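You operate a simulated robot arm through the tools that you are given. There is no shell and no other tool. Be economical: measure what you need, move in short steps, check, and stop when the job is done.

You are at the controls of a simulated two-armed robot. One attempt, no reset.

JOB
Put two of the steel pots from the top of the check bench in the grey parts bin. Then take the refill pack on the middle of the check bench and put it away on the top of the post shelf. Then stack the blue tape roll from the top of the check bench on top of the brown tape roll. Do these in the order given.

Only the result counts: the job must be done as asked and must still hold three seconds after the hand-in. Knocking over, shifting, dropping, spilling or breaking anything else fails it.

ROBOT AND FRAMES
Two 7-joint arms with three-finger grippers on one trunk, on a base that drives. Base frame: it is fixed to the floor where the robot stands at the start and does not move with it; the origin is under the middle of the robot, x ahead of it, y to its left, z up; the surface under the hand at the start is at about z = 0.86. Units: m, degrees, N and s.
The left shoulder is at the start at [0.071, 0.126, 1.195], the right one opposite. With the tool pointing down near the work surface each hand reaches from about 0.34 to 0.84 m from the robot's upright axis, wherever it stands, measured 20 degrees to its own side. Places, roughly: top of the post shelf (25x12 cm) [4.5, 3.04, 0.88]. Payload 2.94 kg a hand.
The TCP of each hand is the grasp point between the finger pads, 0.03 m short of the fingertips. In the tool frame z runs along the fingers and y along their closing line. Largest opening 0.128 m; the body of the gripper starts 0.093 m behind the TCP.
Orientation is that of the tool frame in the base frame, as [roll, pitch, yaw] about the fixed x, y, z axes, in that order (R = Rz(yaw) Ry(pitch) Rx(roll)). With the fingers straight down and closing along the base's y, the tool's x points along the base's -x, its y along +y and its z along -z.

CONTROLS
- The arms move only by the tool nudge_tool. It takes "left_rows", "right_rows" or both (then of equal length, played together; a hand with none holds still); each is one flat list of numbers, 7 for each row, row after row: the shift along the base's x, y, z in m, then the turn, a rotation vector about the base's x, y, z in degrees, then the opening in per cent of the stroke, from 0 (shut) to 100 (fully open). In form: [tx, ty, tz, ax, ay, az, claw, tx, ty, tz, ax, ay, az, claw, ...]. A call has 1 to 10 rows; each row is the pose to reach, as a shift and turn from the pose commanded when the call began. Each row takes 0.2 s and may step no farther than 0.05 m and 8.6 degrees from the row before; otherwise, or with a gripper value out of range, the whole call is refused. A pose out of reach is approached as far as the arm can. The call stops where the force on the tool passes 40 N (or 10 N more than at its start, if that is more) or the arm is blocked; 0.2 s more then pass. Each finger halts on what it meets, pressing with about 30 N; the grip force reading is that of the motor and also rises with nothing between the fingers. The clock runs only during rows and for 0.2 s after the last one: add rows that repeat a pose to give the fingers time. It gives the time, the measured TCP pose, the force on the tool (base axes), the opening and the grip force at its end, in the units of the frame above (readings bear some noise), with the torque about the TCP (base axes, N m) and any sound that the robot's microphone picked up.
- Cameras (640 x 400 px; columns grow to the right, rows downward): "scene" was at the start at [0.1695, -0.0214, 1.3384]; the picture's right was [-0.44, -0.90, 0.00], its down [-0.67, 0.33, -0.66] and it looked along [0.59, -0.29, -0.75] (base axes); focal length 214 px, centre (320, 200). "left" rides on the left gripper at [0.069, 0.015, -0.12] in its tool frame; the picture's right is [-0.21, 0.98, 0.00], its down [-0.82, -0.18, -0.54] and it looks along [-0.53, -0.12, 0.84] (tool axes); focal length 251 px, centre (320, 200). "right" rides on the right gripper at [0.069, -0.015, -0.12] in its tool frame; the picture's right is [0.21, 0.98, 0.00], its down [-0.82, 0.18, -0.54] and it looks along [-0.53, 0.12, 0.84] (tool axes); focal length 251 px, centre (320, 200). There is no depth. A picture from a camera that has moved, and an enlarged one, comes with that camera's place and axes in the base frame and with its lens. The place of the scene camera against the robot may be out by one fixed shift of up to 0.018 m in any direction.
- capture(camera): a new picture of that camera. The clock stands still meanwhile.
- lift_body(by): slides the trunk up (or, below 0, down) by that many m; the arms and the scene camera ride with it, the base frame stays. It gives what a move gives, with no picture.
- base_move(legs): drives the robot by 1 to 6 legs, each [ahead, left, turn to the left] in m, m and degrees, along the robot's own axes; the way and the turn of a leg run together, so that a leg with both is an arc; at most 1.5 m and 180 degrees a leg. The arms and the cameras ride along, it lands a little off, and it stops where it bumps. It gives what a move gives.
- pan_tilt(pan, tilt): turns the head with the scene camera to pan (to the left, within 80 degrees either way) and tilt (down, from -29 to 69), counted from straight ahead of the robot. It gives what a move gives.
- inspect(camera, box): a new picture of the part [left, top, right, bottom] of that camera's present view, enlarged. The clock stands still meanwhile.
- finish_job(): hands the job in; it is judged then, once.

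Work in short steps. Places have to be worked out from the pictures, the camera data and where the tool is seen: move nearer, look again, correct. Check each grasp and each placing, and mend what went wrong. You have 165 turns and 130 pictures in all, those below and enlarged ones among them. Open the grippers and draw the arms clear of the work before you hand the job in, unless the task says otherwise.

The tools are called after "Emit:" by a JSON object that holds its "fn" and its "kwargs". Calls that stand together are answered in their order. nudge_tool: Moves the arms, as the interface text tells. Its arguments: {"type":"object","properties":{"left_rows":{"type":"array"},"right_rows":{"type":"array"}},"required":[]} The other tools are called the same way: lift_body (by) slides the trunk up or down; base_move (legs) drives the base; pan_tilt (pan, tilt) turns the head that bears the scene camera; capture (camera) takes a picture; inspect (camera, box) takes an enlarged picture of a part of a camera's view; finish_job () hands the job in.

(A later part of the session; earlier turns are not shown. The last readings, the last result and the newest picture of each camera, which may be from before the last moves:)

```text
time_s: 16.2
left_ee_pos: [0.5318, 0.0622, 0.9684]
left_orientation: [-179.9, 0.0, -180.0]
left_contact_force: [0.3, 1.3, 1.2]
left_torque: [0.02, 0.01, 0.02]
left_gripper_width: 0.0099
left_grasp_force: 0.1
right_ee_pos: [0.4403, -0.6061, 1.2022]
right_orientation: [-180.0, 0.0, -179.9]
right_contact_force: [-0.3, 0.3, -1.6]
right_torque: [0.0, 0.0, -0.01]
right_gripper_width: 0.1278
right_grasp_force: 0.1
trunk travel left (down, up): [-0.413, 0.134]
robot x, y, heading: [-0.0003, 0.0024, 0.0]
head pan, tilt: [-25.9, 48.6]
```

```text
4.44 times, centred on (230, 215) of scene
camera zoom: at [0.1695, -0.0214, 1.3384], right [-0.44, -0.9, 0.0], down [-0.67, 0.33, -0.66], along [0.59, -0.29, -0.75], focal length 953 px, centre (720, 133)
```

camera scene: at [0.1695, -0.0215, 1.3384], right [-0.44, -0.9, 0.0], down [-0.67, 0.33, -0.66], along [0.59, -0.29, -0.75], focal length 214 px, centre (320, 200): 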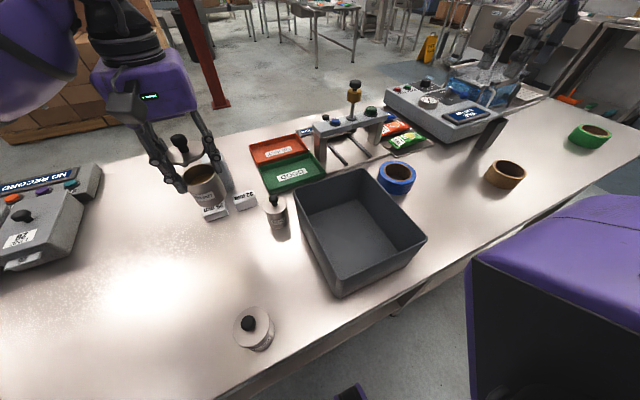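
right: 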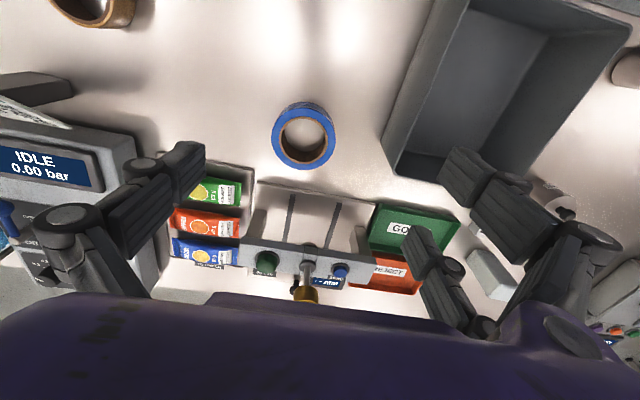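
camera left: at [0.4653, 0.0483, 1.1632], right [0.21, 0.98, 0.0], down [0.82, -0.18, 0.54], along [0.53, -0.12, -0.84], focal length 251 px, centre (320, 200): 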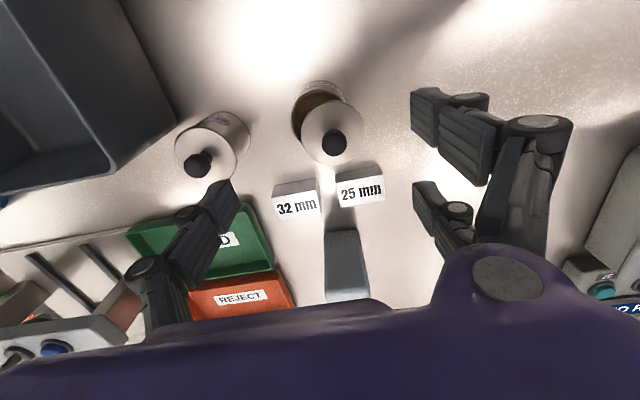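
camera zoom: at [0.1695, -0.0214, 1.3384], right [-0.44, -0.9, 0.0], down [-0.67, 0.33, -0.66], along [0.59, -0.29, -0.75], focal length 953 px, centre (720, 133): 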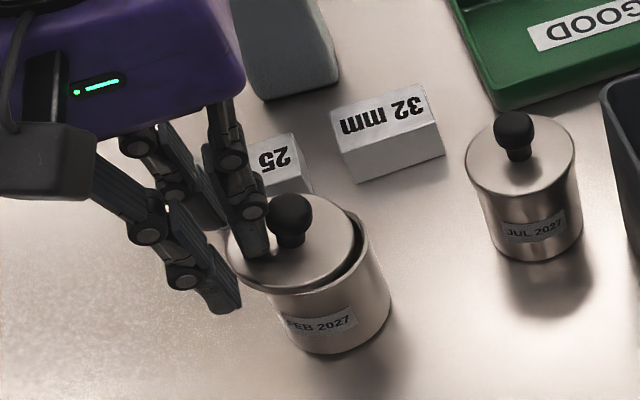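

The lid moved well, with about 4–5 mm left. I push a bit more.

Emit:
{"fn": "nudge_tool", "kwargs": {"left_rows": [0, -0.003, 0, 0, 0, 0, 8, 0, -0.0055, 0, 0, 0, 0, 8]}}

Emit:
{"fn": "inspect", "kwargs": {"camera": "scene", "box": [180, 170, 280, 260]}}

Emit:
{"fn": "inspect", "kwargs": {"camera": "left", "box": [210, 60, 450, 280]}}

```text
time_s: 16.8
left_ee_pos: [0.5311, 0.0565, 0.9686]
left_orientation: [180.0, -0.1, -180.0]
left_contact_force: [-0.2, 1.0, 1.2]
left_torque: [-0.02, 0.0, 0.03]
left_gripper_width: 0.0101
left_grasp_force: 0.1
right_ee_pos: [0.4386, -0.6041, 1.2017]
right_orientation: [180.0, 0.0, -180.0]
right_contact_force: [0.8, 0.3, -0.6]
right_torque: [0.0, -0.01, 0.0]
right_gripper_width: 0.1279
right_grasp_force: 0.0
trunk travel left (down, up): [-0.413, 0.134]
robot x, y, heading: [0.0033, -0.0026, 0.0]
head pan, tilt: [-25.9, 48.6]
```

```text
4.44 times, centred on (230, 215) of scene
camera zoom: at [0.1694, -0.0212, 1.3384], right [-0.44, -0.9, 0.0], down [-0.67, 0.33, -0.66], along [0.59, -0.29, -0.75], focal length 953 px, centre (720, 133)
```

zoom: 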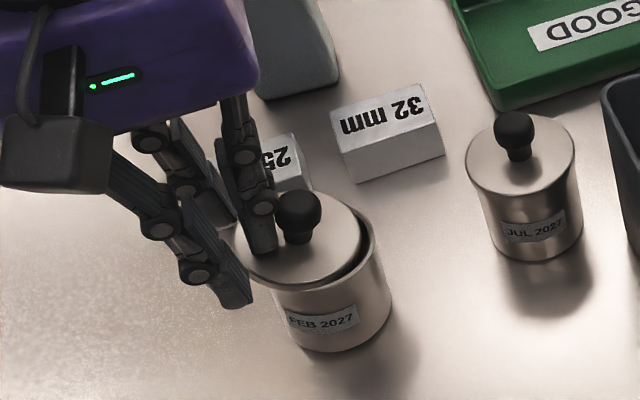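

```text
1.82 times, centred on (330, 170) of left
camera zoom: at [0.461, 0.0716, 1.0887], right [0.21, 0.98, 0.0], down [0.82, -0.18, 0.54], along [0.53, -0.12, -0.84], focal length 457 px, centre (302, 254)
```

zoom: 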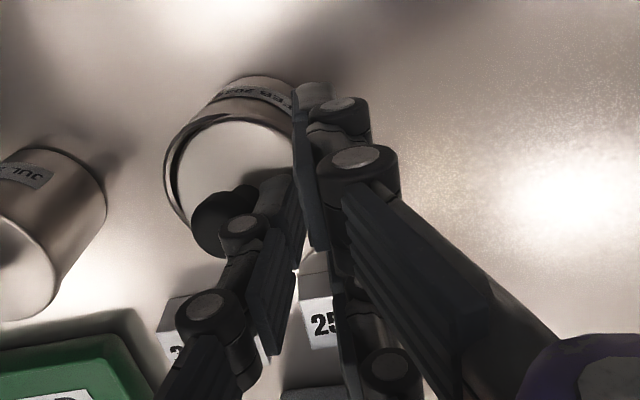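

The lid is almost in place and the body started to follow. I rise and look before pressing it down.

Emit:
{"fn": "nudge_tool", "kwargs": {"left_rows": [0, 0.006, 0, 0, 0, 0, 8, 0, 0.006, 0.025, 0, 0, 0, 8, 0, -0.01, 0.05, 0, 0, 0, 20, 0, -0.022, 0.05, 0, 0, 0, 40]}}

Emit:
{"fn": "inspect", "kwargs": {"camera": "left", "box": [250, 60, 390, 200]}}

Emit:
{"fn": "inspect", "kwargs": {"camera": "scene", "box": [180, 170, 280, 260]}}

```text
time_s: 17.8
left_ee_pos: [0.5306, 0.0335, 1.0197]
left_orientation: [-180.0, 0.0, -179.8]
left_contact_force: [0.3, 0.1, -0.1]
left_torque: [-0.02, -0.03, 0.01]
left_gripper_width: 0.0512
left_grasp_force: 0.1
right_ee_pos: [0.4388, -0.6061, 1.2016]
right_orientation: [-180.0, 0.0, -180.0]
right_contact_force: [0.1, -0.1, -0.4]
right_torque: [0.01, 0.03, 0.02]
right_gripper_width: 0.1279
right_grasp_force: 0.2
trunk travel left (down, up): [-0.413, 0.134]
robot x, y, heading: [0.0006, 0.0015, -0.2]
head pan, tilt: [-25.9, 48.6]
```

```text
2.86 times, centred on (320, 130) of left
camera zoom: at [0.4617, 0.0477, 1.1389], right [0.21, 0.98, 0.0], down [0.82, -0.18, 0.54], along [0.53, -0.12, -0.84], focal length 718 px, centre (320, 400)
```

zoom: 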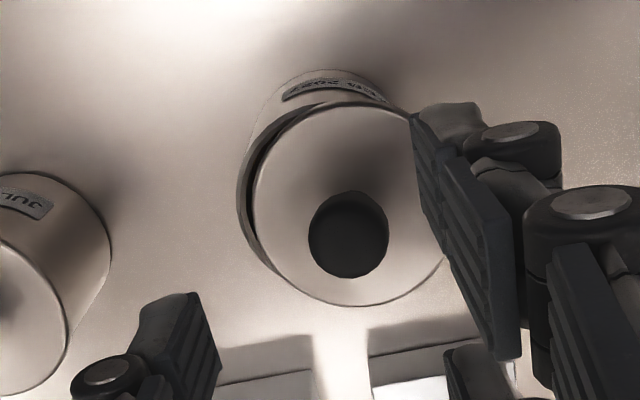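

```text
4.44 times, centred on (230, 215) of scene
camera zoom: at [0.1697, -0.0215, 1.3383], right [-0.44, -0.9, 0.0], down [-0.67, 0.33, -0.66], along [0.59, -0.29, -0.75], focal length 953 px, centre (720, 133)
```

zoom: 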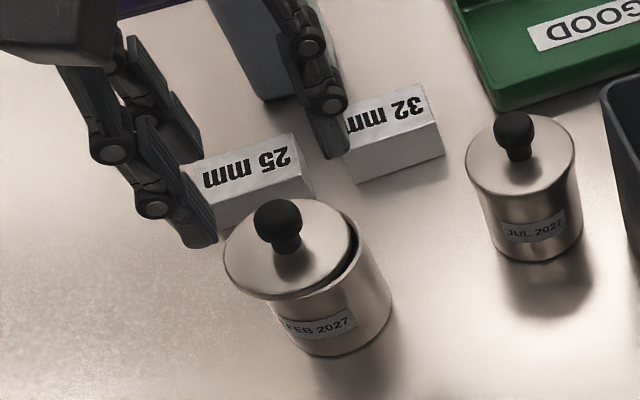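

The lid is about 5 mm off in +y. I'll lower the open hand around rim height and close to just the lid's width, so the three fingers centre the lid on the body without squeezing.

Emit:
{"fn": "nudge_tool", "kwargs": {"left_rows": [-0.0035, 0.0025, 0, 0, 0, 0, 60, -0.0035, 0.0025, 0, 0, 0, 0, 80, -0.0035, 0.0025, -0.03, 0, 0, 0, 80, -0.0035, 0.0025, -0.06, 0, 0, 0, 80, -0.0035, 0.0025, -0.085, 0, 0, 0, 80, -0.0035, 0.0025, -0.085, 0, 0, 0, 65, -0.0035, 0.0025, -0.085, 0, 0, 0, 53, -0.0035, 0.0025, -0.085, 0, 0, 0, 50]}}

Emit:
{"fn": "inspect", "kwargs": {"camera": "left", "box": [210, 60, 450, 280]}}

Emit:
{"fn": "inspect", "kwargs": {"camera": "scene", "box": [180, 170, 280, 260]}}

```text
time_s: 19.6
left_ee_pos: [0.5271, 0.0363, 0.9327]
left_orientation: [-180.0, -0.1, -179.8]
left_contact_force: [0.3, 0.2, -0.3]
left_torque: [0.01, 0.01, 0.0]
left_gripper_width: 0.0642
left_grasp_force: 0.0
right_ee_pos: [0.4392, -0.6049, 1.2027]
right_orientation: [-180.0, 0.1, -180.0]
right_contact_force: [-0.8, -0.3, -0.4]
right_torque: [0.01, 0.0, 0.02]
right_gripper_width: 0.1282
right_grasp_force: 0.1
trunk travel left (down, up): [-0.413, 0.134]
robot x, y, heading: [-0.0032, 0.0015, 0.1]
head pan, tilt: [-25.9, 48.6]
```

```text
1.82 times, centred on (330, 170) of left
camera zoom: at [0.4577, 0.0506, 1.0533], right [0.21, 0.98, 0.0], down [0.82, -0.18, 0.54], along [0.53, -0.12, -0.84], focal length 457 px, centre (302, 254)
```

zoom: 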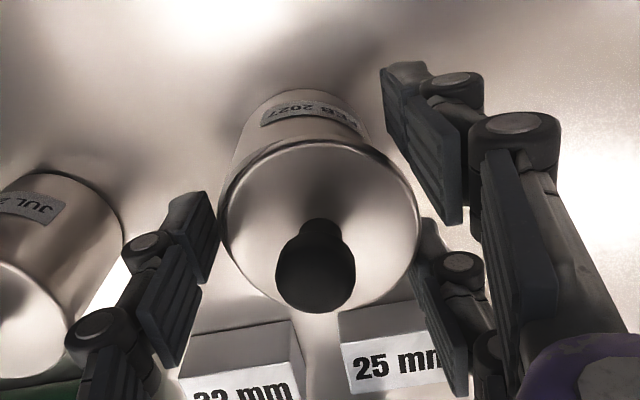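

```text
4.44 times, centred on (230, 215) of scene
camera zoom: at [0.1695, -0.0213, 1.3384], right [-0.44, -0.9, 0.0], down [-0.67, 0.33, -0.66], along [0.59, -0.29, -0.75], focal length 953 px, centre (720, 133)
```

zoom: 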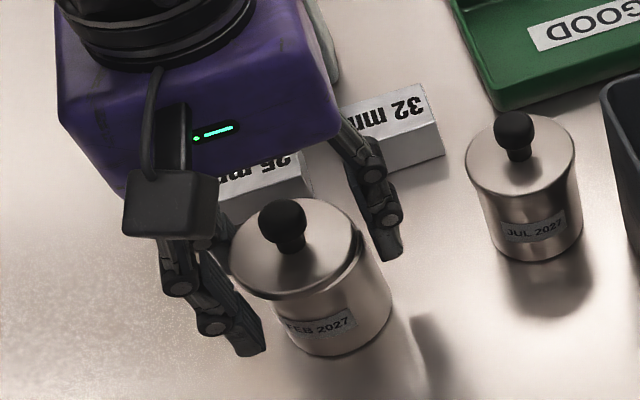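

The lid now nearly covers the mouth. I close a few mm further.

Emit:
{"fn": "nudge_tool", "kwargs": {"left_rows": [0, 0, 0, 0, 0, 0, 47, 0, 0, 0, 0, 0, 0, 45, 0, 0, 0, 0, 0, 0, 45]}}

Emit:
{"fn": "inspect", "kwargs": {"camera": "left", "box": [210, 60, 450, 280]}}

Emit:
{"fn": "inspect", "kwargs": {"camera": "scene", "box": [180, 170, 280, 260]}}

```text
time_s: 20.4
left_ee_pos: [0.5274, 0.0367, 0.9324]
left_orientation: [-180.0, 0.0, -179.9]
left_contact_force: [0.3, 0.3, 1.1]
left_torque: [0.0, 0.01, -0.01]
left_gripper_width: 0.0577
left_grasp_force: 0.0
right_ee_pos: [0.4391, -0.6057, 1.2027]
right_orientation: [179.9, -0.1, -180.0]
right_contact_force: [-0.3, -0.4, -0.1]
right_torque: [0.01, 0.0, 0.0]
right_gripper_width: 0.1281
right_grasp_force: 0.0
trunk travel left (down, up): [-0.413, 0.134]
robot x, y, heading: [-0.0003, -0.0022, -0.1]
head pan, tilt: [-25.9, 48.6]
```

```text
1.82 times, centred on (330, 170) of left
camera zoom: at [0.4577, 0.0506, 1.0533], right [0.21, 0.98, 0.0], down [0.82, -0.18, 0.54], along [0.53, -0.12, -0.84], focal length 457 px, centre (302, 254)
```

zoom: 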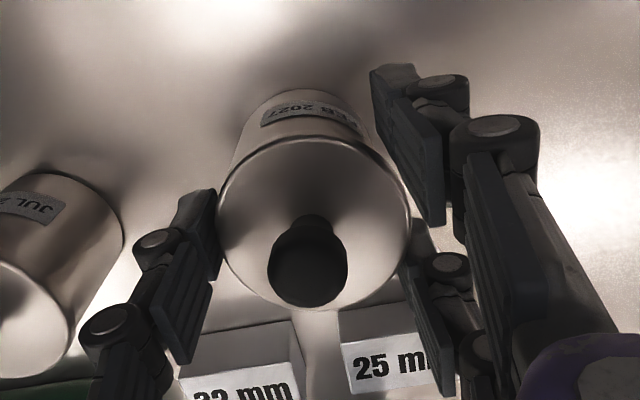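

```text
4.44 times, centred on (230, 215) of scene
camera zoom: at [0.1695, -0.0213, 1.3384], right [-0.44, -0.9, 0.0], down [-0.67, 0.33, -0.66], along [0.59, -0.29, -0.75], focal length 953 px, centre (720, 133)
```

zoom: 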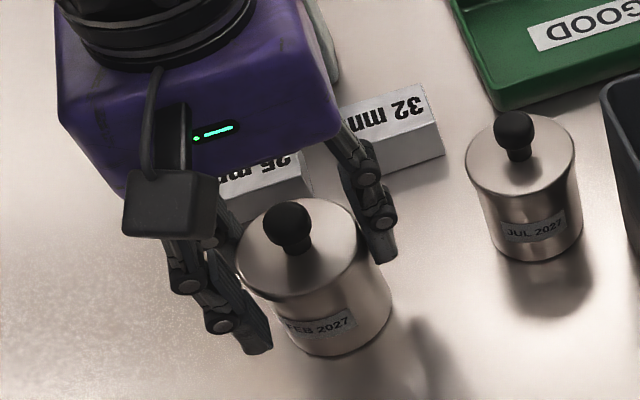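

The lid now covers the mouth like the neighbouring pot's lid. I open, rise, narrow the fingers around the knob and press the lid down gently to seat it.

Emit:
{"fn": "nudge_tool", "kwargs": {"left_rows": [0, 0, 0, 0, 0, 0, 60, 0, 0, 0, 0, 0, 0, 75, 0, 0, 0.03, 0, 0, 0, 75, 0, 0, 0.055, 0, 0, 0, 75, 0, 0, 0.055, 0, 0, 0, 45, 0, 0, 0.055, 0, 0, 0, 30, 0, 0, 0.045, 0, 0, 0, 30, 0, 0, 0.038, 0, 0, 0, 30]}}

Emit:
{"fn": "inspect", "kwargs": {"camera": "left", "box": [210, 60, 450, 280]}}

Emit:
{"fn": "inspect", "kwargs": {"camera": "scene", "box": [180, 170, 280, 260]}}

```text
time_s: 22.2
left_ee_pos: [0.5277, 0.0384, 0.9734]
left_orientation: [-179.9, -0.1, -179.9]
left_contact_force: [0.3, 0.3, 0.3]
left_torque: [0.0, 0.01, 0.03]
left_gripper_width: 0.0383
left_grasp_force: 0.1
right_ee_pos: [0.4399, -0.6048, 1.2014]
right_orientation: [179.9, 0.1, 180.0]
right_contact_force: [0.4, 0.2, -0.5]
right_torque: [0.01, 0.02, -0.06]
right_gripper_width: 0.128
right_grasp_force: 0.0
trunk travel left (down, up): [-0.413, 0.134]
robot x, y, heading: [-0.0015, -0.0005, 0.0]
head pan, tilt: [-25.9, 48.6]
```

```text
1.82 times, centred on (330, 170) of left
camera zoom: at [0.457, 0.0521, 1.0927], right [0.21, 0.98, 0.0], down [0.82, -0.18, 0.54], along [0.53, -0.12, -0.84], focal length 457 px, centre (302, 254)
```

zoom: 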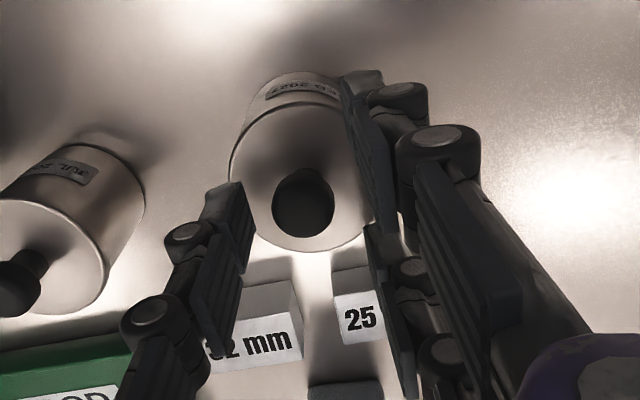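

```text
4.44 times, centred on (230, 215) of scene
camera zoom: at [0.1695, -0.0213, 1.3384], right [-0.44, -0.9, 0.0], down [-0.67, 0.33, -0.66], along [0.59, -0.29, -0.75], focal length 953 px, centre (720, 133)
```

zoom: 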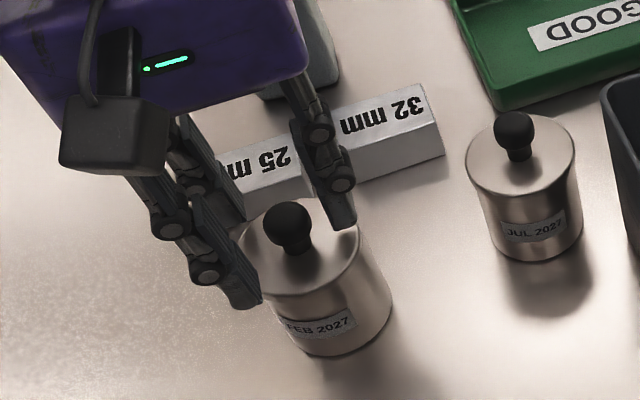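

I narrow slightly and press.

Emit:
{"fn": "nudge_tool", "kwargs": {"left_rows": [0, 0, 0, 0, 0, 0, 22, 0, 0, -0.006, 0, 0, 0, 22, 0, 0, -0.01, 0, 0, 0, 22, 0, 0, -0.014, 0, 0, 0, 22, 0, 0, -0.017, 0, 0, 0, 22, 0, 0, -0.02, 0, 0, 0, 22]}}

```text
time_s: 23.6
left_ee_pos: [0.5265, 0.0376, 0.9573]
left_orientation: [-179.8, 0.6, -179.9]
left_contact_force: [0.3, 1.9, 38.0]
left_torque: [0.33, 0.22, -0.11]
left_gripper_width: 0.0285
left_grasp_force: 0.8
right_ee_pos: [0.4366, -0.6058, 1.204]
right_orientation: [179.9, 0.2, -179.9]
right_contact_force: [0.1, -0.7, 0.6]
right_torque: [-0.02, -0.02, 0.02]
right_gripper_width: 0.128
right_grasp_force: 0.0
trunk travel left (down, up): [-0.413, 0.134]
robot x, y, heading: [-0.0006, 0.0022, -0.1]
head pan, tilt: [-25.9, 48.6]
heard: snap
```

A snap confirms that the lid is latched again. Now I'll regrip lower and much more gently, closing in tiny steps just past contact. First rise, open and descend.

Emit:
{"fn": "nudge_tool", "kwargs": {"left_rows": [0.001, -0.001, 0.04, 0, 0, 0, 22, 0.001, -0.001, 0.045, 0, 0, 0, 50, 0.001, -0.001, 0.045, 0, 0, 0, 78, 0.001, -0.001, 0.02, 0, 0, 0, 78, 0.001, -0.001, -0.02, 0, 0, 0, 78, 0.001, -0.001, -0.056, 0, 0, 0, 78, 0.001, -0.001, -0.056, 0, 0, 0, 60, 0.001, -0.001, -0.056, 0, 0, 0, 48, 0.001, -0.001, -0.056, 0, 0, 0, 45]}}

Emit:
{"fn": "capture", "kwargs": {"camera": "left"}}

```text
time_s: 25.6
left_ee_pos: [0.5275, 0.0363, 0.8968]
left_orientation: [-180.0, 0.0, -179.9]
left_contact_force: [-0.1, 0.0, -1.1]
left_torque: [-0.02, 0.0, 0.0]
left_gripper_width: 0.0574
left_grasp_force: 0.1
right_ee_pos: [0.4394, -0.6067, 1.2028]
right_orientation: [-179.9, -0.1, 180.0]
right_contact_force: [1.2, 0.6, 0.0]
right_torque: [-0.01, 0.0, 0.0]
right_gripper_width: 0.128
right_grasp_force: 0.0
trunk travel left (down, up): [-0.413, 0.134]
robot x, y, heading: [-0.0013, -0.0022, 0.1]
head pan, tilt: [-25.9, 48.6]
```

```text
80 pictures are left
camera left: at [0.4568, 0.0508, 1.0157], right [0.21, 0.98, 0.0], down [0.82, -0.18, 0.54], along [0.53, -0.12, -0.84], focal length 251 px, centre (320, 200)
```

left: 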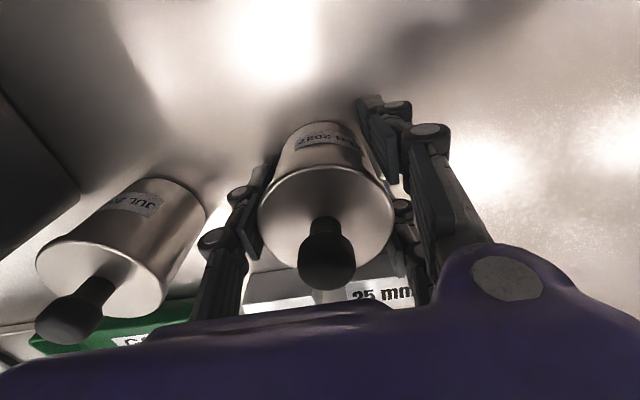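

Now I close in very small steps past contact.

Emit:
{"fn": "nudge_tool", "kwargs": {"left_rows": [0, 0, 0, 0, 0, 0, 44, 0, 0, 0, 0, 0, 0, 43.5, 0, 0, 0, 0, 0, 0, 43, 0, 0, 0, 0, 0, 0, 42.5, 0, 0, 0, 0, 0, 0, 42, 0, 0, 0, 0, 0, 0, 41.5]}}

```text
time_s: 27.0
left_ee_pos: [0.5272, 0.036, 0.8955]
left_orientation: [180.0, 0.1, -179.9]
left_contact_force: [0.0, -0.8, -0.9]
left_torque: [0.01, -0.01, -0.05]
left_gripper_width: 0.0541
left_grasp_force: 0.6
right_ee_pos: [0.4386, -0.6052, 1.2028]
right_orientation: [179.9, 0.0, 180.0]
right_contact_force: [0.0, -0.4, -0.1]
right_torque: [0.0, 0.01, 0.0]
right_gripper_width: 0.1278
right_grasp_force: 0.1
trunk travel left (down, up): [-0.413, 0.134]
robot x, y, heading: [-0.0025, 0.0009, 0.1]
head pan, tilt: [-25.9, 48.6]
heard: snap
```

Snap again at very light contact. I look closely at the lid seam now.

Emit:
{"fn": "inspect", "kwargs": {"camera": "left", "box": [230, 90, 430, 310]}}

Emit:
{"fn": "inspect", "kwargs": {"camera": "scene", "box": [180, 170, 280, 260]}}

```text
1.82 times, centred on (330, 200) of left
camera zoom: at [0.4569, 0.0509, 1.0157], right [0.21, 0.98, 0.0], down [0.82, -0.18, 0.54], along [0.53, -0.12, -0.84], focal length 457 px, centre (302, 200)
```

zoom: 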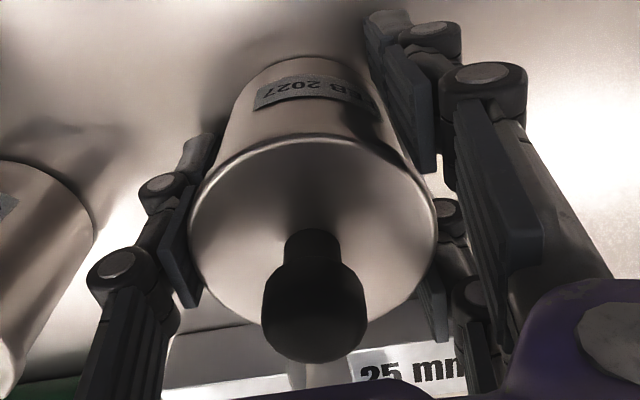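

```text
4.44 times, centred on (230, 215) of scene
camera zoom: at [0.1696, -0.0213, 1.3384], right [-0.44, -0.9, 0.0], down [-0.67, 0.33, -0.66], along [0.59, -0.29, -0.75], focal length 953 px, centre (720, 133)
```

zoom: 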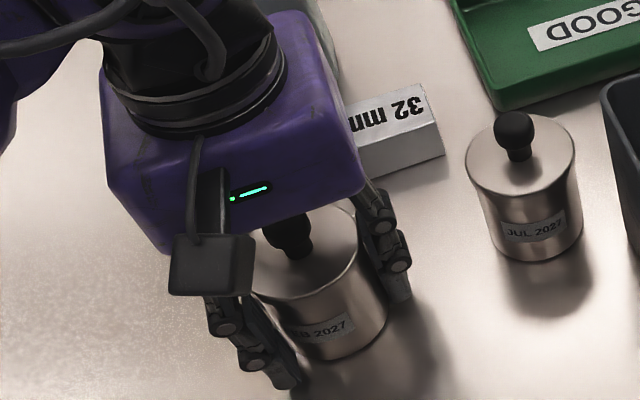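

The pot looks closed. I'll now take a full grip at this lower height and raise only 15 mm to see whether the body comes along.

Emit:
{"fn": "nudge_tool", "kwargs": {"left_rows": [0, 0, 0, 0, 0, 0, 38, 0, 0, 0, 0, 0, 0, 30, 0, 0, 0, 0, 0, 0, 30, 0, 0, 0.005, 0, 0, 0, 30, 0, 0, 0.01, 0, 0, 0, 30, 0, 0, 0.015, 0, 0, 0, 30]}}

Emit:
{"fn": "inspect", "kwargs": {"camera": "left", "box": [230, 90, 430, 310]}}

```text
time_s: 28.4
left_ee_pos: [0.5282, 0.0358, 0.9104]
left_orientation: [-180.0, -0.1, -180.0]
left_contact_force: [-0.3, 0.2, -4.6]
left_torque: [0.03, 0.0, 0.0]
left_gripper_width: 0.0525
left_grasp_force: 30.3
right_ee_pos: [0.4401, -0.6058, 1.2021]
right_orientation: [179.9, -0.1, -179.9]
right_contact_force: [0.0, -0.2, 0.3]
right_torque: [0.02, -0.01, 0.01]
right_gripper_width: 0.128
right_grasp_force: 0.0
trunk travel left (down, up): [-0.413, 0.134]
robot x, y, heading: [-0.0011, 0.0014, -0.0]
head pan, tilt: [-25.9, 48.6]
```

```text
1.82 times, centred on (330, 200) of left
camera zoom: at [0.4582, 0.0504, 1.0304], right [0.21, 0.98, 0.0], down [0.82, -0.18, 0.54], along [0.53, -0.12, -0.84], focal length 457 px, centre (302, 200)
```

zoom: 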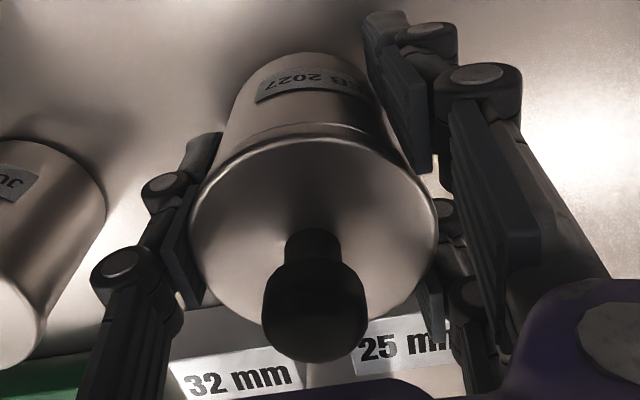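

The body is carried (−4.6 N) and the lid is still on. I hold a second to check for creep.

Emit:
{"fn": "nudge_tool", "kwargs": {"left_rows": [0, 0, 0.005, 0, 0, 0, 30, 0, 0, 0.005, 0, 0, 0, 30, 0, 0, 0.005, 0, 0, 0, 30, 0, 0, 0.005, 0, 0, 0, 30, 0, 0, 0.005, 0, 0, 0, 30]}}

Emit:
{"fn": "inspect", "kwargs": {"camera": "left", "box": [230, 90, 430, 310]}}

```text
time_s: 29.6
left_ee_pos: [0.5281, 0.0365, 0.9166]
left_orientation: [-180.0, 0.0, -180.0]
left_contact_force: [0.1, 0.3, -3.5]
left_torque: [-0.02, -0.02, 0.01]
left_gripper_width: 0.0524
left_grasp_force: 29.6
right_ee_pos: [0.4391, -0.6046, 1.202]
right_orientation: [-179.9, 0.0, -180.0]
right_contact_force: [-1.2, -0.6, -0.1]
right_torque: [-0.02, 0.01, 0.01]
right_gripper_width: 0.1281
right_grasp_force: 0.0
trunk travel left (down, up): [-0.413, 0.134]
robot x, y, heading: [-0.005, 0.0017, 0.0]
head pan, tilt: [-25.9, 48.6]
```

```text
1.82 times, centred on (330, 200) of left
camera zoom: at [0.4581, 0.0503, 1.0351], right [0.21, 0.98, 0.0], down [0.82, -0.18, 0.54], along [0.53, -0.12, -0.84], focal length 457 px, centre (302, 200)
```

zoom: 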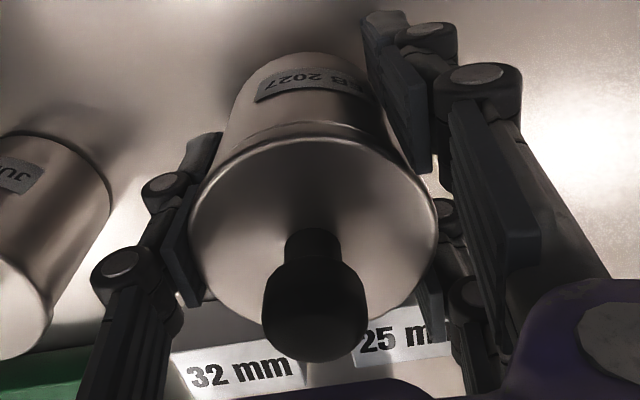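

No creep. I carry it up to 1.10 and across to the far half of the bin (bin estimated x 0.29–0.51, y −0.32 to −0.125, rim 0.98).

Emit:
{"fn": "nudge_tool", "kwargs": {"left_rows": [0, 0, 0.03, 0, 0, 0, 30, 0, 0, 0.07, 0, 0, 0, 30, 0, 0, 0.11, 0, 0, 0, 30, 0, 0, 0.15, 0, 0, 0, 30, 0, 0, 0.185, 0, 0, 0, 30, -0.006, -0.02, 0.185, 0, 0, 0, 30, -0.016, -0.055, 0.185, 0, 0, 0, 30, -0.026, -0.09, 0.185, 0, 0, 0, 30, -0.036, -0.125, 0.185, 0, 0, 0, 30, -0.045, -0.16, 0.185, 0, 0, 0, 30]}}

Emit:
{"fn": "nudge_tool", "kwargs": {"left_rows": [-0.01, -0.035, 0, 0, 0, 0, 30, -0.02, -0.07, 0, 0, 0, 0, 30, -0.027, -0.09, 0, 0, 0, 0, 30, -0.03, -0.098, 0, 0, 0, 0, 30]}}

Emit:
{"fn": "capture", "kwargs": {"camera": "left"}}

Emit:
{"fn": "capture", "kwargs": {"camera": "scene"}}

```text
time_s: 31.8
left_ee_pos: [0.4842, -0.1235, 1.1011]
left_orientation: [179.9, 0.0, -179.9]
left_contact_force: [-0.4, -0.8, -3.8]
left_torque: [0.05, -0.02, 0.02]
left_gripper_width: 0.0522
left_grasp_force: 30.1
right_ee_pos: [0.4397, -0.6071, 1.2013]
right_orientation: [180.0, 0.0, -179.9]
right_contact_force: [-0.2, -0.5, -1.1]
right_torque: [0.04, -0.01, -0.01]
right_gripper_width: 0.128
right_grasp_force: 0.1
trunk travel left (down, up): [-0.413, 0.134]
robot x, y, heading: [-0.0018, 0.0011, 0.3]
head pan, tilt: [-25.9, 48.6]
```

```text
time_s: 32.8
left_ee_pos: [0.4535, -0.2227, 1.1003]
left_orientation: [-180.0, 0.0, -179.9]
left_contact_force: [0.5, -0.3, -4.3]
left_torque: [-0.01, 0.01, 0.02]
left_gripper_width: 0.0523
left_grasp_force: 29.8
right_ee_pos: [0.4396, -0.607, 1.202]
right_orientation: [-180.0, 0.0, -179.9]
right_contact_force: [-0.1, -0.6, 0.4]
right_torque: [-0.01, 0.02, -0.02]
right_gripper_width: 0.1279
right_grasp_force: 0.0
trunk travel left (down, up): [-0.413, 0.134]
robot x, y, heading: [0.001, 0.0025, -0.1]
head pan, tilt: [-25.9, 48.6]
```

```text
75 pictures are left
camera left: at [0.3837, -0.208, 1.2207], right [0.21, 0.98, 0.0], down [0.82, -0.18, 0.54], along [0.53, -0.12, -0.84], focal length 251 px, centre (320, 200)
```

left: 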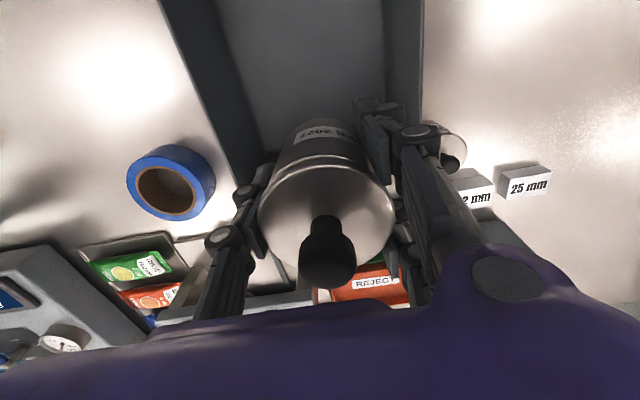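

```text
74 pictures are left
camera scene: at [0.1696, -0.022, 1.3383], right [-0.44, -0.9, 0.0], down [-0.67, 0.33, -0.66], along [0.59, -0.29, -0.75], focal length 214 px, centre (320, 200)
```

scene: 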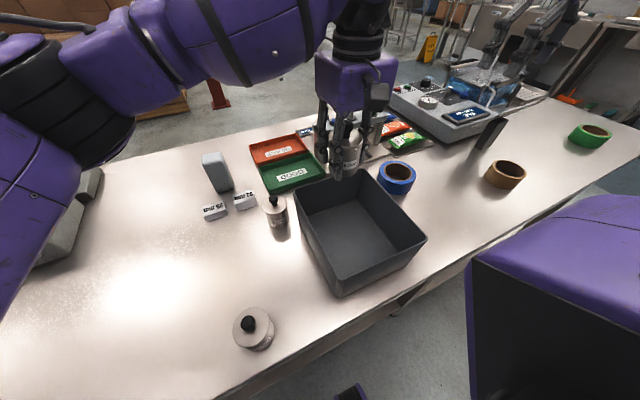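

The pot is well above the bin. I shift 13 mm nearer to clear the far wall and lower to just above the floor.

Emit:
{"fn": "nudge_tool", "kwargs": {"left_rows": [-0.013, -0.002, -0.02, 0, 0, 0, 30, -0.013, -0.002, -0.055, 0, 0, 0, 30, -0.013, -0.002, -0.09, 0, 0, 0, 30, -0.013, -0.002, -0.125, 0, 0, 0, 30, -0.013, -0.002, -0.155, 0, 0, 0, 30, -0.013, -0.002, -0.175, 0, 0, 0, 30]}}

Emit:
{"fn": "nudge_tool", "kwargs": {"left_rows": [0, 0, -0.005, 0, 0, 0, 30, 0, 0, -0.01, 0, 0, 0, 30, 0, 0, -0.015, 0, 0, 0, 30, 0, 0, -0.02, 0, 0, 0, 30]}}

Emit:
{"fn": "capture", "kwargs": {"camera": "left"}}

```text
time_s: 34.2
left_ee_pos: [0.4427, -0.2236, 0.9248]
left_orientation: [-179.9, 0.0, -179.9]
left_contact_force: [-1.0, -0.2, -3.5]
left_torque: [0.0, -0.03, 0.0]
left_gripper_width: 0.0521
left_grasp_force: 30.3
right_ee_pos: [0.4393, -0.6052, 1.2015]
right_orientation: [180.0, 0.0, 180.0]
right_contact_force: [-0.2, 0.1, 0.0]
right_torque: [-0.01, 0.02, -0.01]
right_gripper_width: 0.1281
right_grasp_force: 0.0
trunk travel left (down, up): [-0.413, 0.134]
robot x, y, heading: [-0.0011, -0.0001, -0.0]
head pan, tilt: [-25.9, 48.6]
```

```text
time_s: 35.2
left_ee_pos: [0.4404, -0.2235, 0.9046]
left_orientation: [-180.0, 0.0, -179.9]
left_contact_force: [-0.8, 0.1, -3.9]
left_torque: [-0.04, -0.02, 0.02]
left_gripper_width: 0.052
left_grasp_force: 30.2
right_ee_pos: [0.439, -0.6058, 1.2023]
right_orientation: [-180.0, -0.1, -180.0]
right_contact_force: [1.0, -1.2, -1.0]
right_torque: [-0.02, -0.01, -0.01]
right_gripper_width: 0.1279
right_grasp_force: 0.1
trunk travel left (down, up): [-0.413, 0.134]
robot x, y, heading: [0.002, 0.0032, -0.1]
head pan, tilt: [-25.9, 48.6]
```

```text
73 pictures are left
camera left: at [0.3712, -0.2088, 1.0253], right [0.21, 0.98, 0.0], down [0.82, -0.18, 0.54], along [0.53, -0.12, -0.84], focal length 251 px, centre (320, 200)
```

left: 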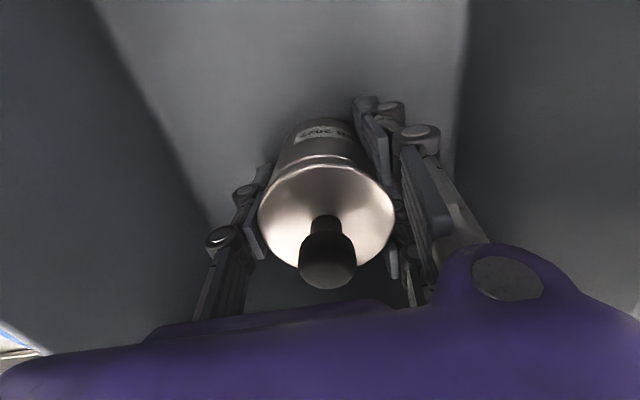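

I continue down slowly to find the bin floor.

Emit:
{"fn": "nudge_tool", "kwargs": {"left_rows": [0, 0, -0.003, 0, 0, 0, 30, 0, 0, -0.006, 0, 0, 0, 30, 0, 0, -0.008, 0, 0, 0, 30]}}

```text
time_s: 36.0
left_ee_pos: [0.4409, -0.2223, 0.8995]
left_orientation: [-179.8, 0.2, -179.8]
left_contact_force: [5.3, 1.1, 20.6]
left_torque: [-0.04, -0.11, 0.14]
left_gripper_width: 0.0516
left_grasp_force: 29.7
right_ee_pos: [0.4386, -0.6047, 1.2022]
right_orientation: [-179.9, 0.1, -179.9]
right_contact_force: [-0.1, -0.5, 0.4]
right_torque: [-0.02, 0.0, 0.0]
right_gripper_width: 0.128
right_grasp_force: 0.1
trunk travel left (down, up): [-0.413, 0.134]
robot x, y, heading: [-0.0006, -0.0026, -0.2]
head pan, tilt: [-25.9, 48.6]
```

It stands on the bin floor. I open gradually, rise, narrow around the knob and press the lid home.

Emit:
{"fn": "nudge_tool", "kwargs": {"left_rows": [0, 0, 0.004, 0, 0, 0, 46, 0, 0, 0.004, 0, 0, 0, 60, 0, 0, 0.004, 0, 0, 0, 75, 0, 0, 0.03, 0, 0, 0, 75, 0, 0, 0.065, 0, 0, 0, 75, 0, 0, 0.095, 0, 0, 0, 75, 0, 0, 0.095, 0, 0, 0, 45, 0, 0, 0.095, 0, 0, 0, 23]}}

Emit:
{"fn": "inspect", "kwargs": {"camera": "left", "box": [210, 60, 450, 280]}}

```text
time_s: 37.8
left_ee_pos: [0.4412, -0.2237, 0.9939]
left_orientation: [-179.9, 0.1, -180.0]
left_contact_force: [0.5, 1.5, 0.3]
left_torque: [0.01, -0.04, -0.01]
left_gripper_width: 0.0293
left_grasp_force: 0.0
right_ee_pos: [0.4397, -0.6068, 1.2021]
right_orientation: [180.0, 0.0, 179.9]
right_contact_force: [0.7, 0.4, 0.1]
right_torque: [-0.01, -0.01, 0.03]
right_gripper_width: 0.1279
right_grasp_force: 0.0
trunk travel left (down, up): [-0.413, 0.134]
robot x, y, heading: [0.0027, 0.0018, 0.3]
head pan, tilt: [-25.9, 48.6]
heard: snap
```

```text
1.82 times, centred on (330, 170) of left
camera zoom: at [0.3705, -0.2101, 1.1136], right [0.21, 0.98, 0.0], down [0.82, -0.18, 0.54], along [0.53, -0.12, -0.84], focal length 457 px, centre (302, 254)
```

zoom: 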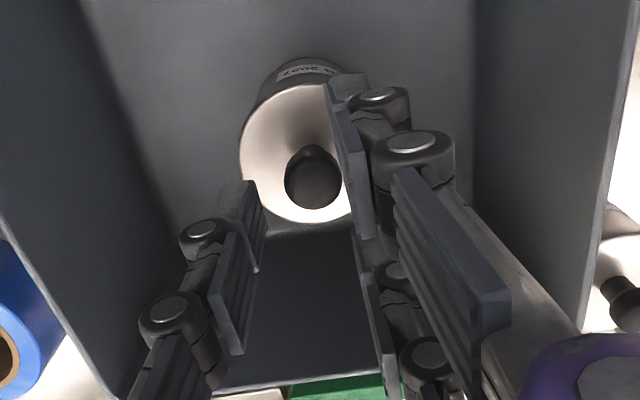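

A snap on release: the lid reseated itself, and the first pot stands in the bin. Next the "JUL" pot at about [0.537, −0.087]; I yaw the hand 30° so the single finger stays off the bin, and open.

Emit:
{"fn": "nudge_tool", "kwargs": {"left_rows": [0, 0, 0.04, 0, 0, 0, 23, 0, 0, 0.08, 0, 0, 0, 23, 0.025, 0.035, 0.09, 0, 0, 7.5, 50, 0.05, 0.07, 0.09, 0, 0, 15, 75, 0.075, 0.105, 0.09, 0, 0, 22.5, 75, 0.096, 0.136, 0.09, 0, 0, 30, 75]}}

Emit:
{"fn": "capture", "kwargs": {"camera": "left"}}

Emit:
{"fn": "inspect", "kwargs": {"camera": "scene", "box": [220, 140, 440, 300]}}

```text
time_s: 39.2
left_ee_pos: [0.5394, -0.0851, 1.0849]
left_orientation: [-180.0, -0.1, -149.8]
left_contact_force: [-0.1, -0.4, 0.1]
left_torque: [-0.02, 0.01, 0.0]
left_gripper_width: 0.0962
left_grasp_force: 0.0
right_ee_pos: [0.4398, -0.6046, 1.2037]
right_orientation: [-179.8, 0.0, -180.0]
right_contact_force: [-0.1, 0.4, 0.8]
right_torque: [-0.05, 0.0, -0.04]
right_gripper_width: 0.1279
right_grasp_force: 0.0
trunk travel left (down, up): [-0.413, 0.134]
robot x, y, heading: [0.0009, 0.0002, 0.1]
head pan, tilt: [-25.9, 48.6]
```

```text
71 pictures are left
camera left: at [0.4708, -0.1082, 1.2042], right [-0.31, 0.95, 0.0], down [0.8, 0.26, 0.54], along [0.51, 0.16, -0.84], focal length 251 px, centre (320, 200)
```

left: 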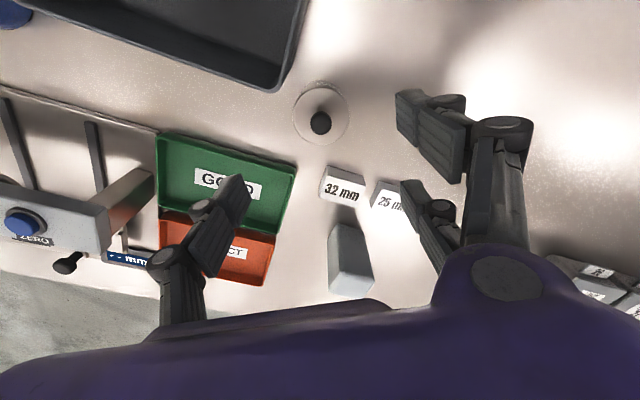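

```text
2.50 times, centred on (330, 220) of scene
camera zoom: at [0.1699, -0.0199, 1.3384], right [-0.44, -0.9, 0.0], down [-0.67, 0.33, -0.66], along [0.59, -0.29, -0.75], focal length 536 px, centre (295, 150)
```

zoom: 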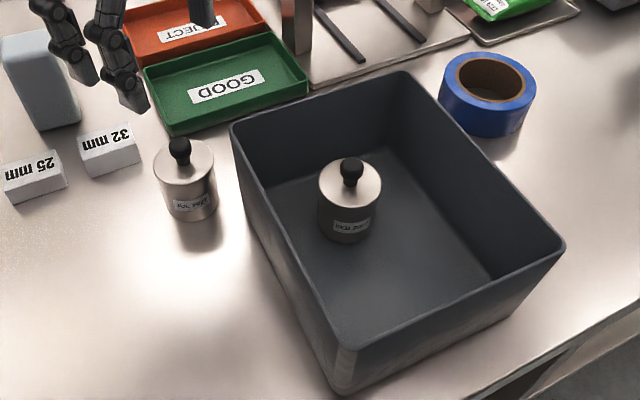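

The first pot stands closed in the bin. The JUL pot's knob is at [0.5375, −0.088]; I descend around it.

Emit:
{"fn": "nudge_tool", "kwargs": {"left_rows": [-0.002, -0.003, -0.04, 0, 0, 0, 66, -0.002, -0.003, -0.08, 0, 0, 0, 66, -0.002, -0.003, -0.12, 0, 0, 0, 66, -0.002, -0.003, -0.155, 0, 0, 0, 66, -0.002, -0.003, -0.189, 0, 0, 0, 66]}}

Emit:
{"fn": "inspect", "kwargs": {"camera": "left", "box": [210, 80, 450, 300]}}

```text
time_s: 40.4
left_ee_pos: [0.5366, -0.091, 0.8921]
left_orientation: [-179.9, -0.1, -149.9]
left_contact_force: [0.9, 0.3, 0.8]
left_torque: [0.0, 0.01, 0.02]
left_gripper_width: 0.0844
left_grasp_force: 0.0
right_ee_pos: [0.4382, -0.6064, 1.2017]
right_orientation: [-179.9, 0.0, -179.9]
right_contact_force: [-0.3, 0.4, 0.6]
right_torque: [-0.02, 0.0, -0.01]
right_gripper_width: 0.128
right_grasp_force: 0.0
trunk travel left (down, up): [-0.413, 0.134]
robot x, y, heading: [0.0018, 0.0012, -0.0]
head pan, tilt: [-25.9, 48.6]
```

```text
1.82 times, centred on (330, 190) of left
camera zoom: at [0.4673, -0.1136, 1.0127], right [-0.3, 0.95, 0.0], down [0.8, 0.26, 0.54], along [0.52, 0.16, -0.84], focal length 457 px, centre (302, 218)
```

zoom: 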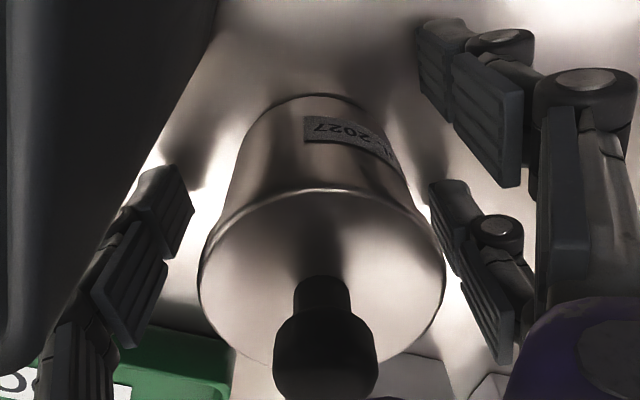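

The pot sits about 3 mm toward the pair; I correct and close gently in steps, then fully.

Emit:
{"fn": "nudge_tool", "kwargs": {"left_rows": [-0.001, 0.003, 0.002, 0, 0, 0, 58, -0.001, 0.003, 0.002, 0, 0, 0, 50, -0.001, 0.003, 0.002, 0, 0, 0, 46, -0.001, 0.003, 0.002, 0, 0, 0, 44, -0.001, 0.003, 0.002, 0, 0, 0, 42, -0.001, 0.003, 0.002, 0, 0, 0, 40, -0.001, 0.003, 0.002, 0, 0, 0, 35, -0.001, 0.003, 0.002, 0, 0, 0, 30, -0.001, 0.003, 0.002, 0, 0, 0, 30]}}

Emit:
{"fn": "nudge_tool", "kwargs": {"left_rows": [0, 0, 0.005, 0, 0, 0, 30, 0, 0, 0.01, 0, 0, 0, 30, 0, 0, 0.015, 0, 0, 0, 30, 0, 0, 0.018, 0, 0, 0, 30]}}

Emit:
{"fn": "inspect", "kwargs": {"camera": "left", "box": [210, 80, 450, 300]}}

```text
time_s: 42.4
left_ee_pos: [0.5335, -0.0883, 0.8956]
left_orientation: [-179.9, 0.0, -149.9]
left_contact_force: [3.2, -1.9, 3.9]
left_torque: [-0.07, -0.04, -0.02]
left_gripper_width: 0.0551
left_grasp_force: 29.7
right_ee_pos: [0.438, -0.6063, 1.2018]
right_orientation: [180.0, 0.0, -179.9]
right_contact_force: [0.5, -0.5, -0.1]
right_torque: [-0.02, 0.0, 0.02]
right_gripper_width: 0.128
right_grasp_force: 0.1
trunk travel left (down, up): [-0.413, 0.134]
robot x, y, heading: [-0.001, -0.0007, -0.1]
head pan, tilt: [-25.9, 48.6]
heard: snap
```

```text
time_s: 43.4
left_ee_pos: [0.5329, -0.088, 0.9136]
left_orientation: [179.9, 0.1, -149.9]
left_contact_force: [0.0, -0.3, -4.0]
left_torque: [-0.03, 0.01, 0.0]
left_gripper_width: 0.0547
left_grasp_force: 30.2
right_ee_pos: [0.4396, -0.6054, 1.2012]
right_orientation: [179.9, -0.1, 179.9]
right_contact_force: [0.4, 0.1, -1.0]
right_torque: [0.03, 0.01, 0.02]
right_gripper_width: 0.1279
right_grasp_force: 0.0
trunk travel left (down, up): [-0.413, 0.134]
robot x, y, heading: [-0.0019, 0.0007, -0.1]
head pan, tilt: [-25.9, 48.6]
```

```text
1.82 times, centred on (330, 190) of left
camera zoom: at [0.4649, -0.11, 1.0339], right [-0.3, 0.95, 0.0], down [0.8, 0.26, 0.54], along [0.52, 0.16, -0.84], focal length 457 px, centre (302, 218)
```

zoom: 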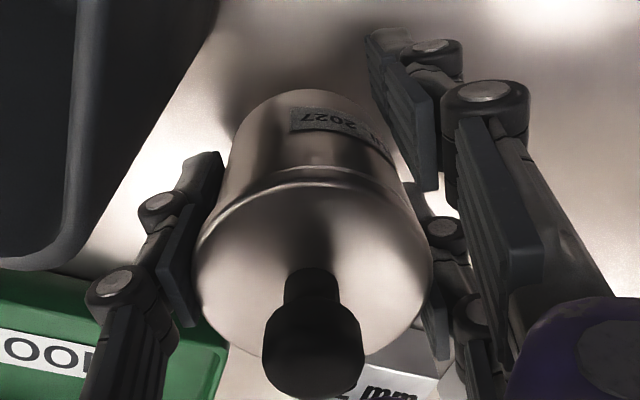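

Weight carried, but the width is 54.7 mm as in the slipping grip; I check for creep with a short hold.

Emit:
{"fn": "nudge_tool", "kwargs": {"left_rows": [0, 0, 0.004, 0, 0, 0, 25, 0, 0, 0.004, 0, 0, 0, 25, 0, 0, 0.004, 0, 0, 0, 25, 0, 0, 0.004, 0, 0, 0, 25]}}

Emit:
{"fn": "inspect", "kwargs": {"camera": "left", "box": [210, 80, 450, 300]}}

```text
time_s: 44.4
left_ee_pos: [0.5326, -0.0879, 0.9166]
left_orientation: [-180.0, 0.1, -149.9]
left_contact_force: [-0.2, 0.5, -3.8]
left_torque: [-0.01, 0.01, 0.01]
left_gripper_width: 0.0548
left_grasp_force: 30.4
right_ee_pos: [0.4393, -0.6056, 1.2014]
right_orientation: [-180.0, -0.1, 180.0]
right_contact_force: [0.4, 0.6, 0.2]
right_torque: [-0.01, 0.01, 0.0]
right_gripper_width: 0.128
right_grasp_force: 0.0
trunk travel left (down, up): [-0.413, 0.134]
robot x, y, heading: [-0.0017, 0.0018, 0.0]
head pan, tilt: [-25.9, 48.6]
```

```text
1.82 times, centred on (330, 190) of left
camera zoom: at [0.4644, -0.1093, 1.0376], right [-0.3, 0.95, 0.0], down [0.8, 0.26, 0.54], along [0.52, 0.16, -0.84], focal length 457 px, centre (302, 218)
```

zoom: 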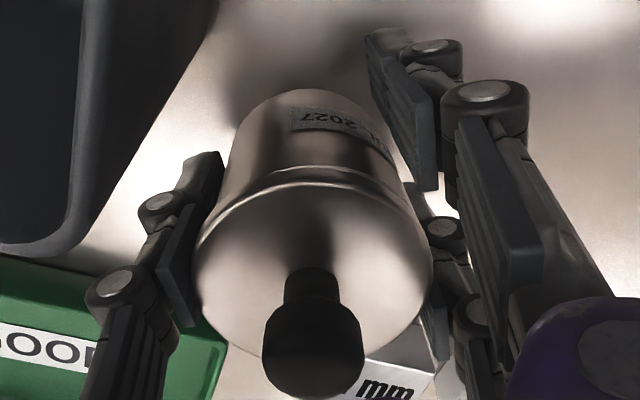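

Stable. I carry it up and over the near half of the bin, turning the hand back square on the way.

Emit:
{"fn": "nudge_tool", "kwargs": {"left_rows": [0, 0, 0.025, 0, 0, 0, 25, 0, 0, 0.06, 0, 0, 0, 25, 0, 0, 0.1, 0, 0, 0, 25, 0, 0, 0.14, 0, 0, 0, 25, 0, 0, 0.17, 0, 0, 0, 25, 0, 0, 0.185, 0, 0, 0, 25]}}

Emit:
{"fn": "nudge_tool", "kwargs": {"left_rows": [-0.012, -0.01, 0, 0, 0, -4, 25, -0.035, -0.028, 0, 0, 0, -9, 25, -0.06, -0.047, 0, 0, 0, -14, 25, -0.085, -0.066, 0, 0, 0, -19, 25, -0.11, -0.085, 0, 0, 0, -24, 25, -0.135, -0.104, 0, 0, 0, -28, 25, -0.157, -0.12, 0, 0, 0, -30, 25, -0.17, -0.13, 0, 0, 0, -30, 25, -0.175, -0.134, 0, 0, 0, -30, 25]}}

Emit:
{"fn": "capture", "kwargs": {"camera": "left"}}

Emit:
{"fn": "capture", "kwargs": {"camera": "scene"}}

```text
time_s: 45.8
left_ee_pos: [0.5336, -0.0855, 1.1019]
left_orientation: [180.0, -0.1, -149.9]
left_contact_force: [0.2, -0.5, -3.4]
left_torque: [-0.03, 0.01, 0.0]
left_gripper_width: 0.0548
left_grasp_force: 30.1
right_ee_pos: [0.4385, -0.6058, 1.2013]
right_orientation: [-180.0, 0.0, 180.0]
right_contact_force: [0.5, -0.3, 0.1]
right_torque: [0.0, -0.04, -0.01]
right_gripper_width: 0.1281
right_grasp_force: 0.1
trunk travel left (down, up): [-0.413, 0.134]
robot x, y, heading: [0.0002, -0.0003, -0.2]
head pan, tilt: [-25.9, 48.6]
```

```text
time_s: 47.8
left_ee_pos: [0.3591, -0.222, 1.1021]
left_orientation: [180.0, 0.0, 180.0]
left_contact_force: [0.8, -0.3, -3.8]
left_torque: [-0.03, -0.01, -0.01]
left_gripper_width: 0.0544
left_grasp_force: 30.6
right_ee_pos: [0.4385, -0.6057, 1.2019]
right_orientation: [-180.0, -0.1, 180.0]
right_contact_force: [-0.1, 0.8, 0.2]
right_torque: [0.01, 0.01, -0.01]
right_gripper_width: 0.128
right_grasp_force: 0.1
trunk travel left (down, up): [-0.413, 0.134]
robot x, y, heading: [-0.0039, -0.001, 0.3]
head pan, tilt: [-25.9, 48.6]
```

```text
66 pictures are left
camera left: at [0.2889, -0.2076, 1.2228], right [0.21, 0.98, 0.0], down [0.82, -0.18, 0.54], along [0.53, -0.12, -0.84], focal length 251 px, centre (320, 200)
```

left: 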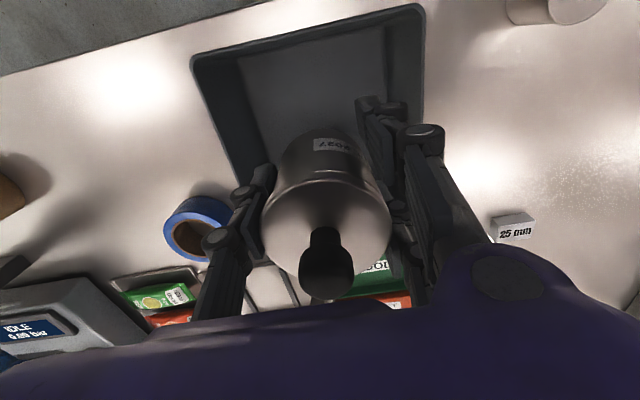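

```text
65 pictures are left
camera scene: at [0.1697, -0.0214, 1.3384], right [-0.44, -0.9, 0.0], down [-0.67, 0.33, -0.66], along [0.59, -0.29, -0.75], focal length 214 px, centre (320, 200)
```

scene: 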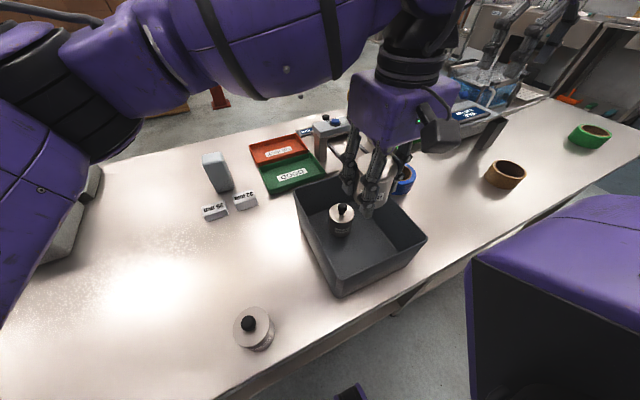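

The pot hangs over the near half, clear of both the near wall and the first pot. I lower it.

Emit:
{"fn": "nudge_tool", "kwargs": {"left_rows": [0, 0, -0.025, 0, 0, 0, 25, 0, 0, -0.06, 0, 0, 0, 25, 0, 0, -0.095, 0, 0, 0, 25, 0, 0, -0.13, 0, 0, 0, 25, 0, 0, -0.16, 0, 0, 0, 25, 0, 0, -0.18, 0, 0, 0, 25, 0, 0, -0.19, 0, 0, 0, 25]}}

Emit:
{"fn": "nudge_tool", "kwargs": {"left_rows": [0, 0, -0.003, 0, 0, 0, 25, 0, 0, -0.006, 0, 0, 0, 25, 0, 0, -0.009, 0, 0, 0, 25]}}

```text
time_s: 49.4
left_ee_pos: [0.3585, -0.223, 0.9109]
left_orientation: [-179.9, -0.1, 180.0]
left_contact_force: [0.2, -1.3, -5.0]
left_torque: [-0.03, 0.02, 0.02]
left_gripper_width: 0.0544
left_grasp_force: 30.0
right_ee_pos: [0.4387, -0.6065, 1.2016]
right_orientation: [-180.0, -0.1, -180.0]
right_contact_force: [-0.6, 0.3, -0.7]
right_torque: [0.01, -0.02, 0.04]
right_gripper_width: 0.1281
right_grasp_force: 0.0
trunk travel left (down, up): [-0.413, 0.134]
robot x, y, heading: [0.0007, -0.0014, -0.1]
head pan, tilt: [-25.9, 48.6]
```

```text
time_s: 50.2
left_ee_pos: [0.3595, -0.2217, 0.9044]
left_orientation: [-179.9, 0.0, -179.9]
left_contact_force: [1.2, -1.2, 0.2]
left_torque: [0.08, -0.03, -0.09]
left_gripper_width: 0.0545
left_grasp_force: 29.8
right_ee_pos: [0.4405, -0.6061, 1.2025]
right_orientation: [179.8, 0.0, -179.9]
right_contact_force: [-0.1, 0.2, -0.4]
right_torque: [0.02, -0.01, -0.03]
right_gripper_width: 0.1281
right_grasp_force: 0.1
trunk travel left (down, up): [-0.413, 0.134]
robot x, y, heading: [0.0006, -0.0007, -0.2]
head pan, tilt: [-25.9, 48.6]
```

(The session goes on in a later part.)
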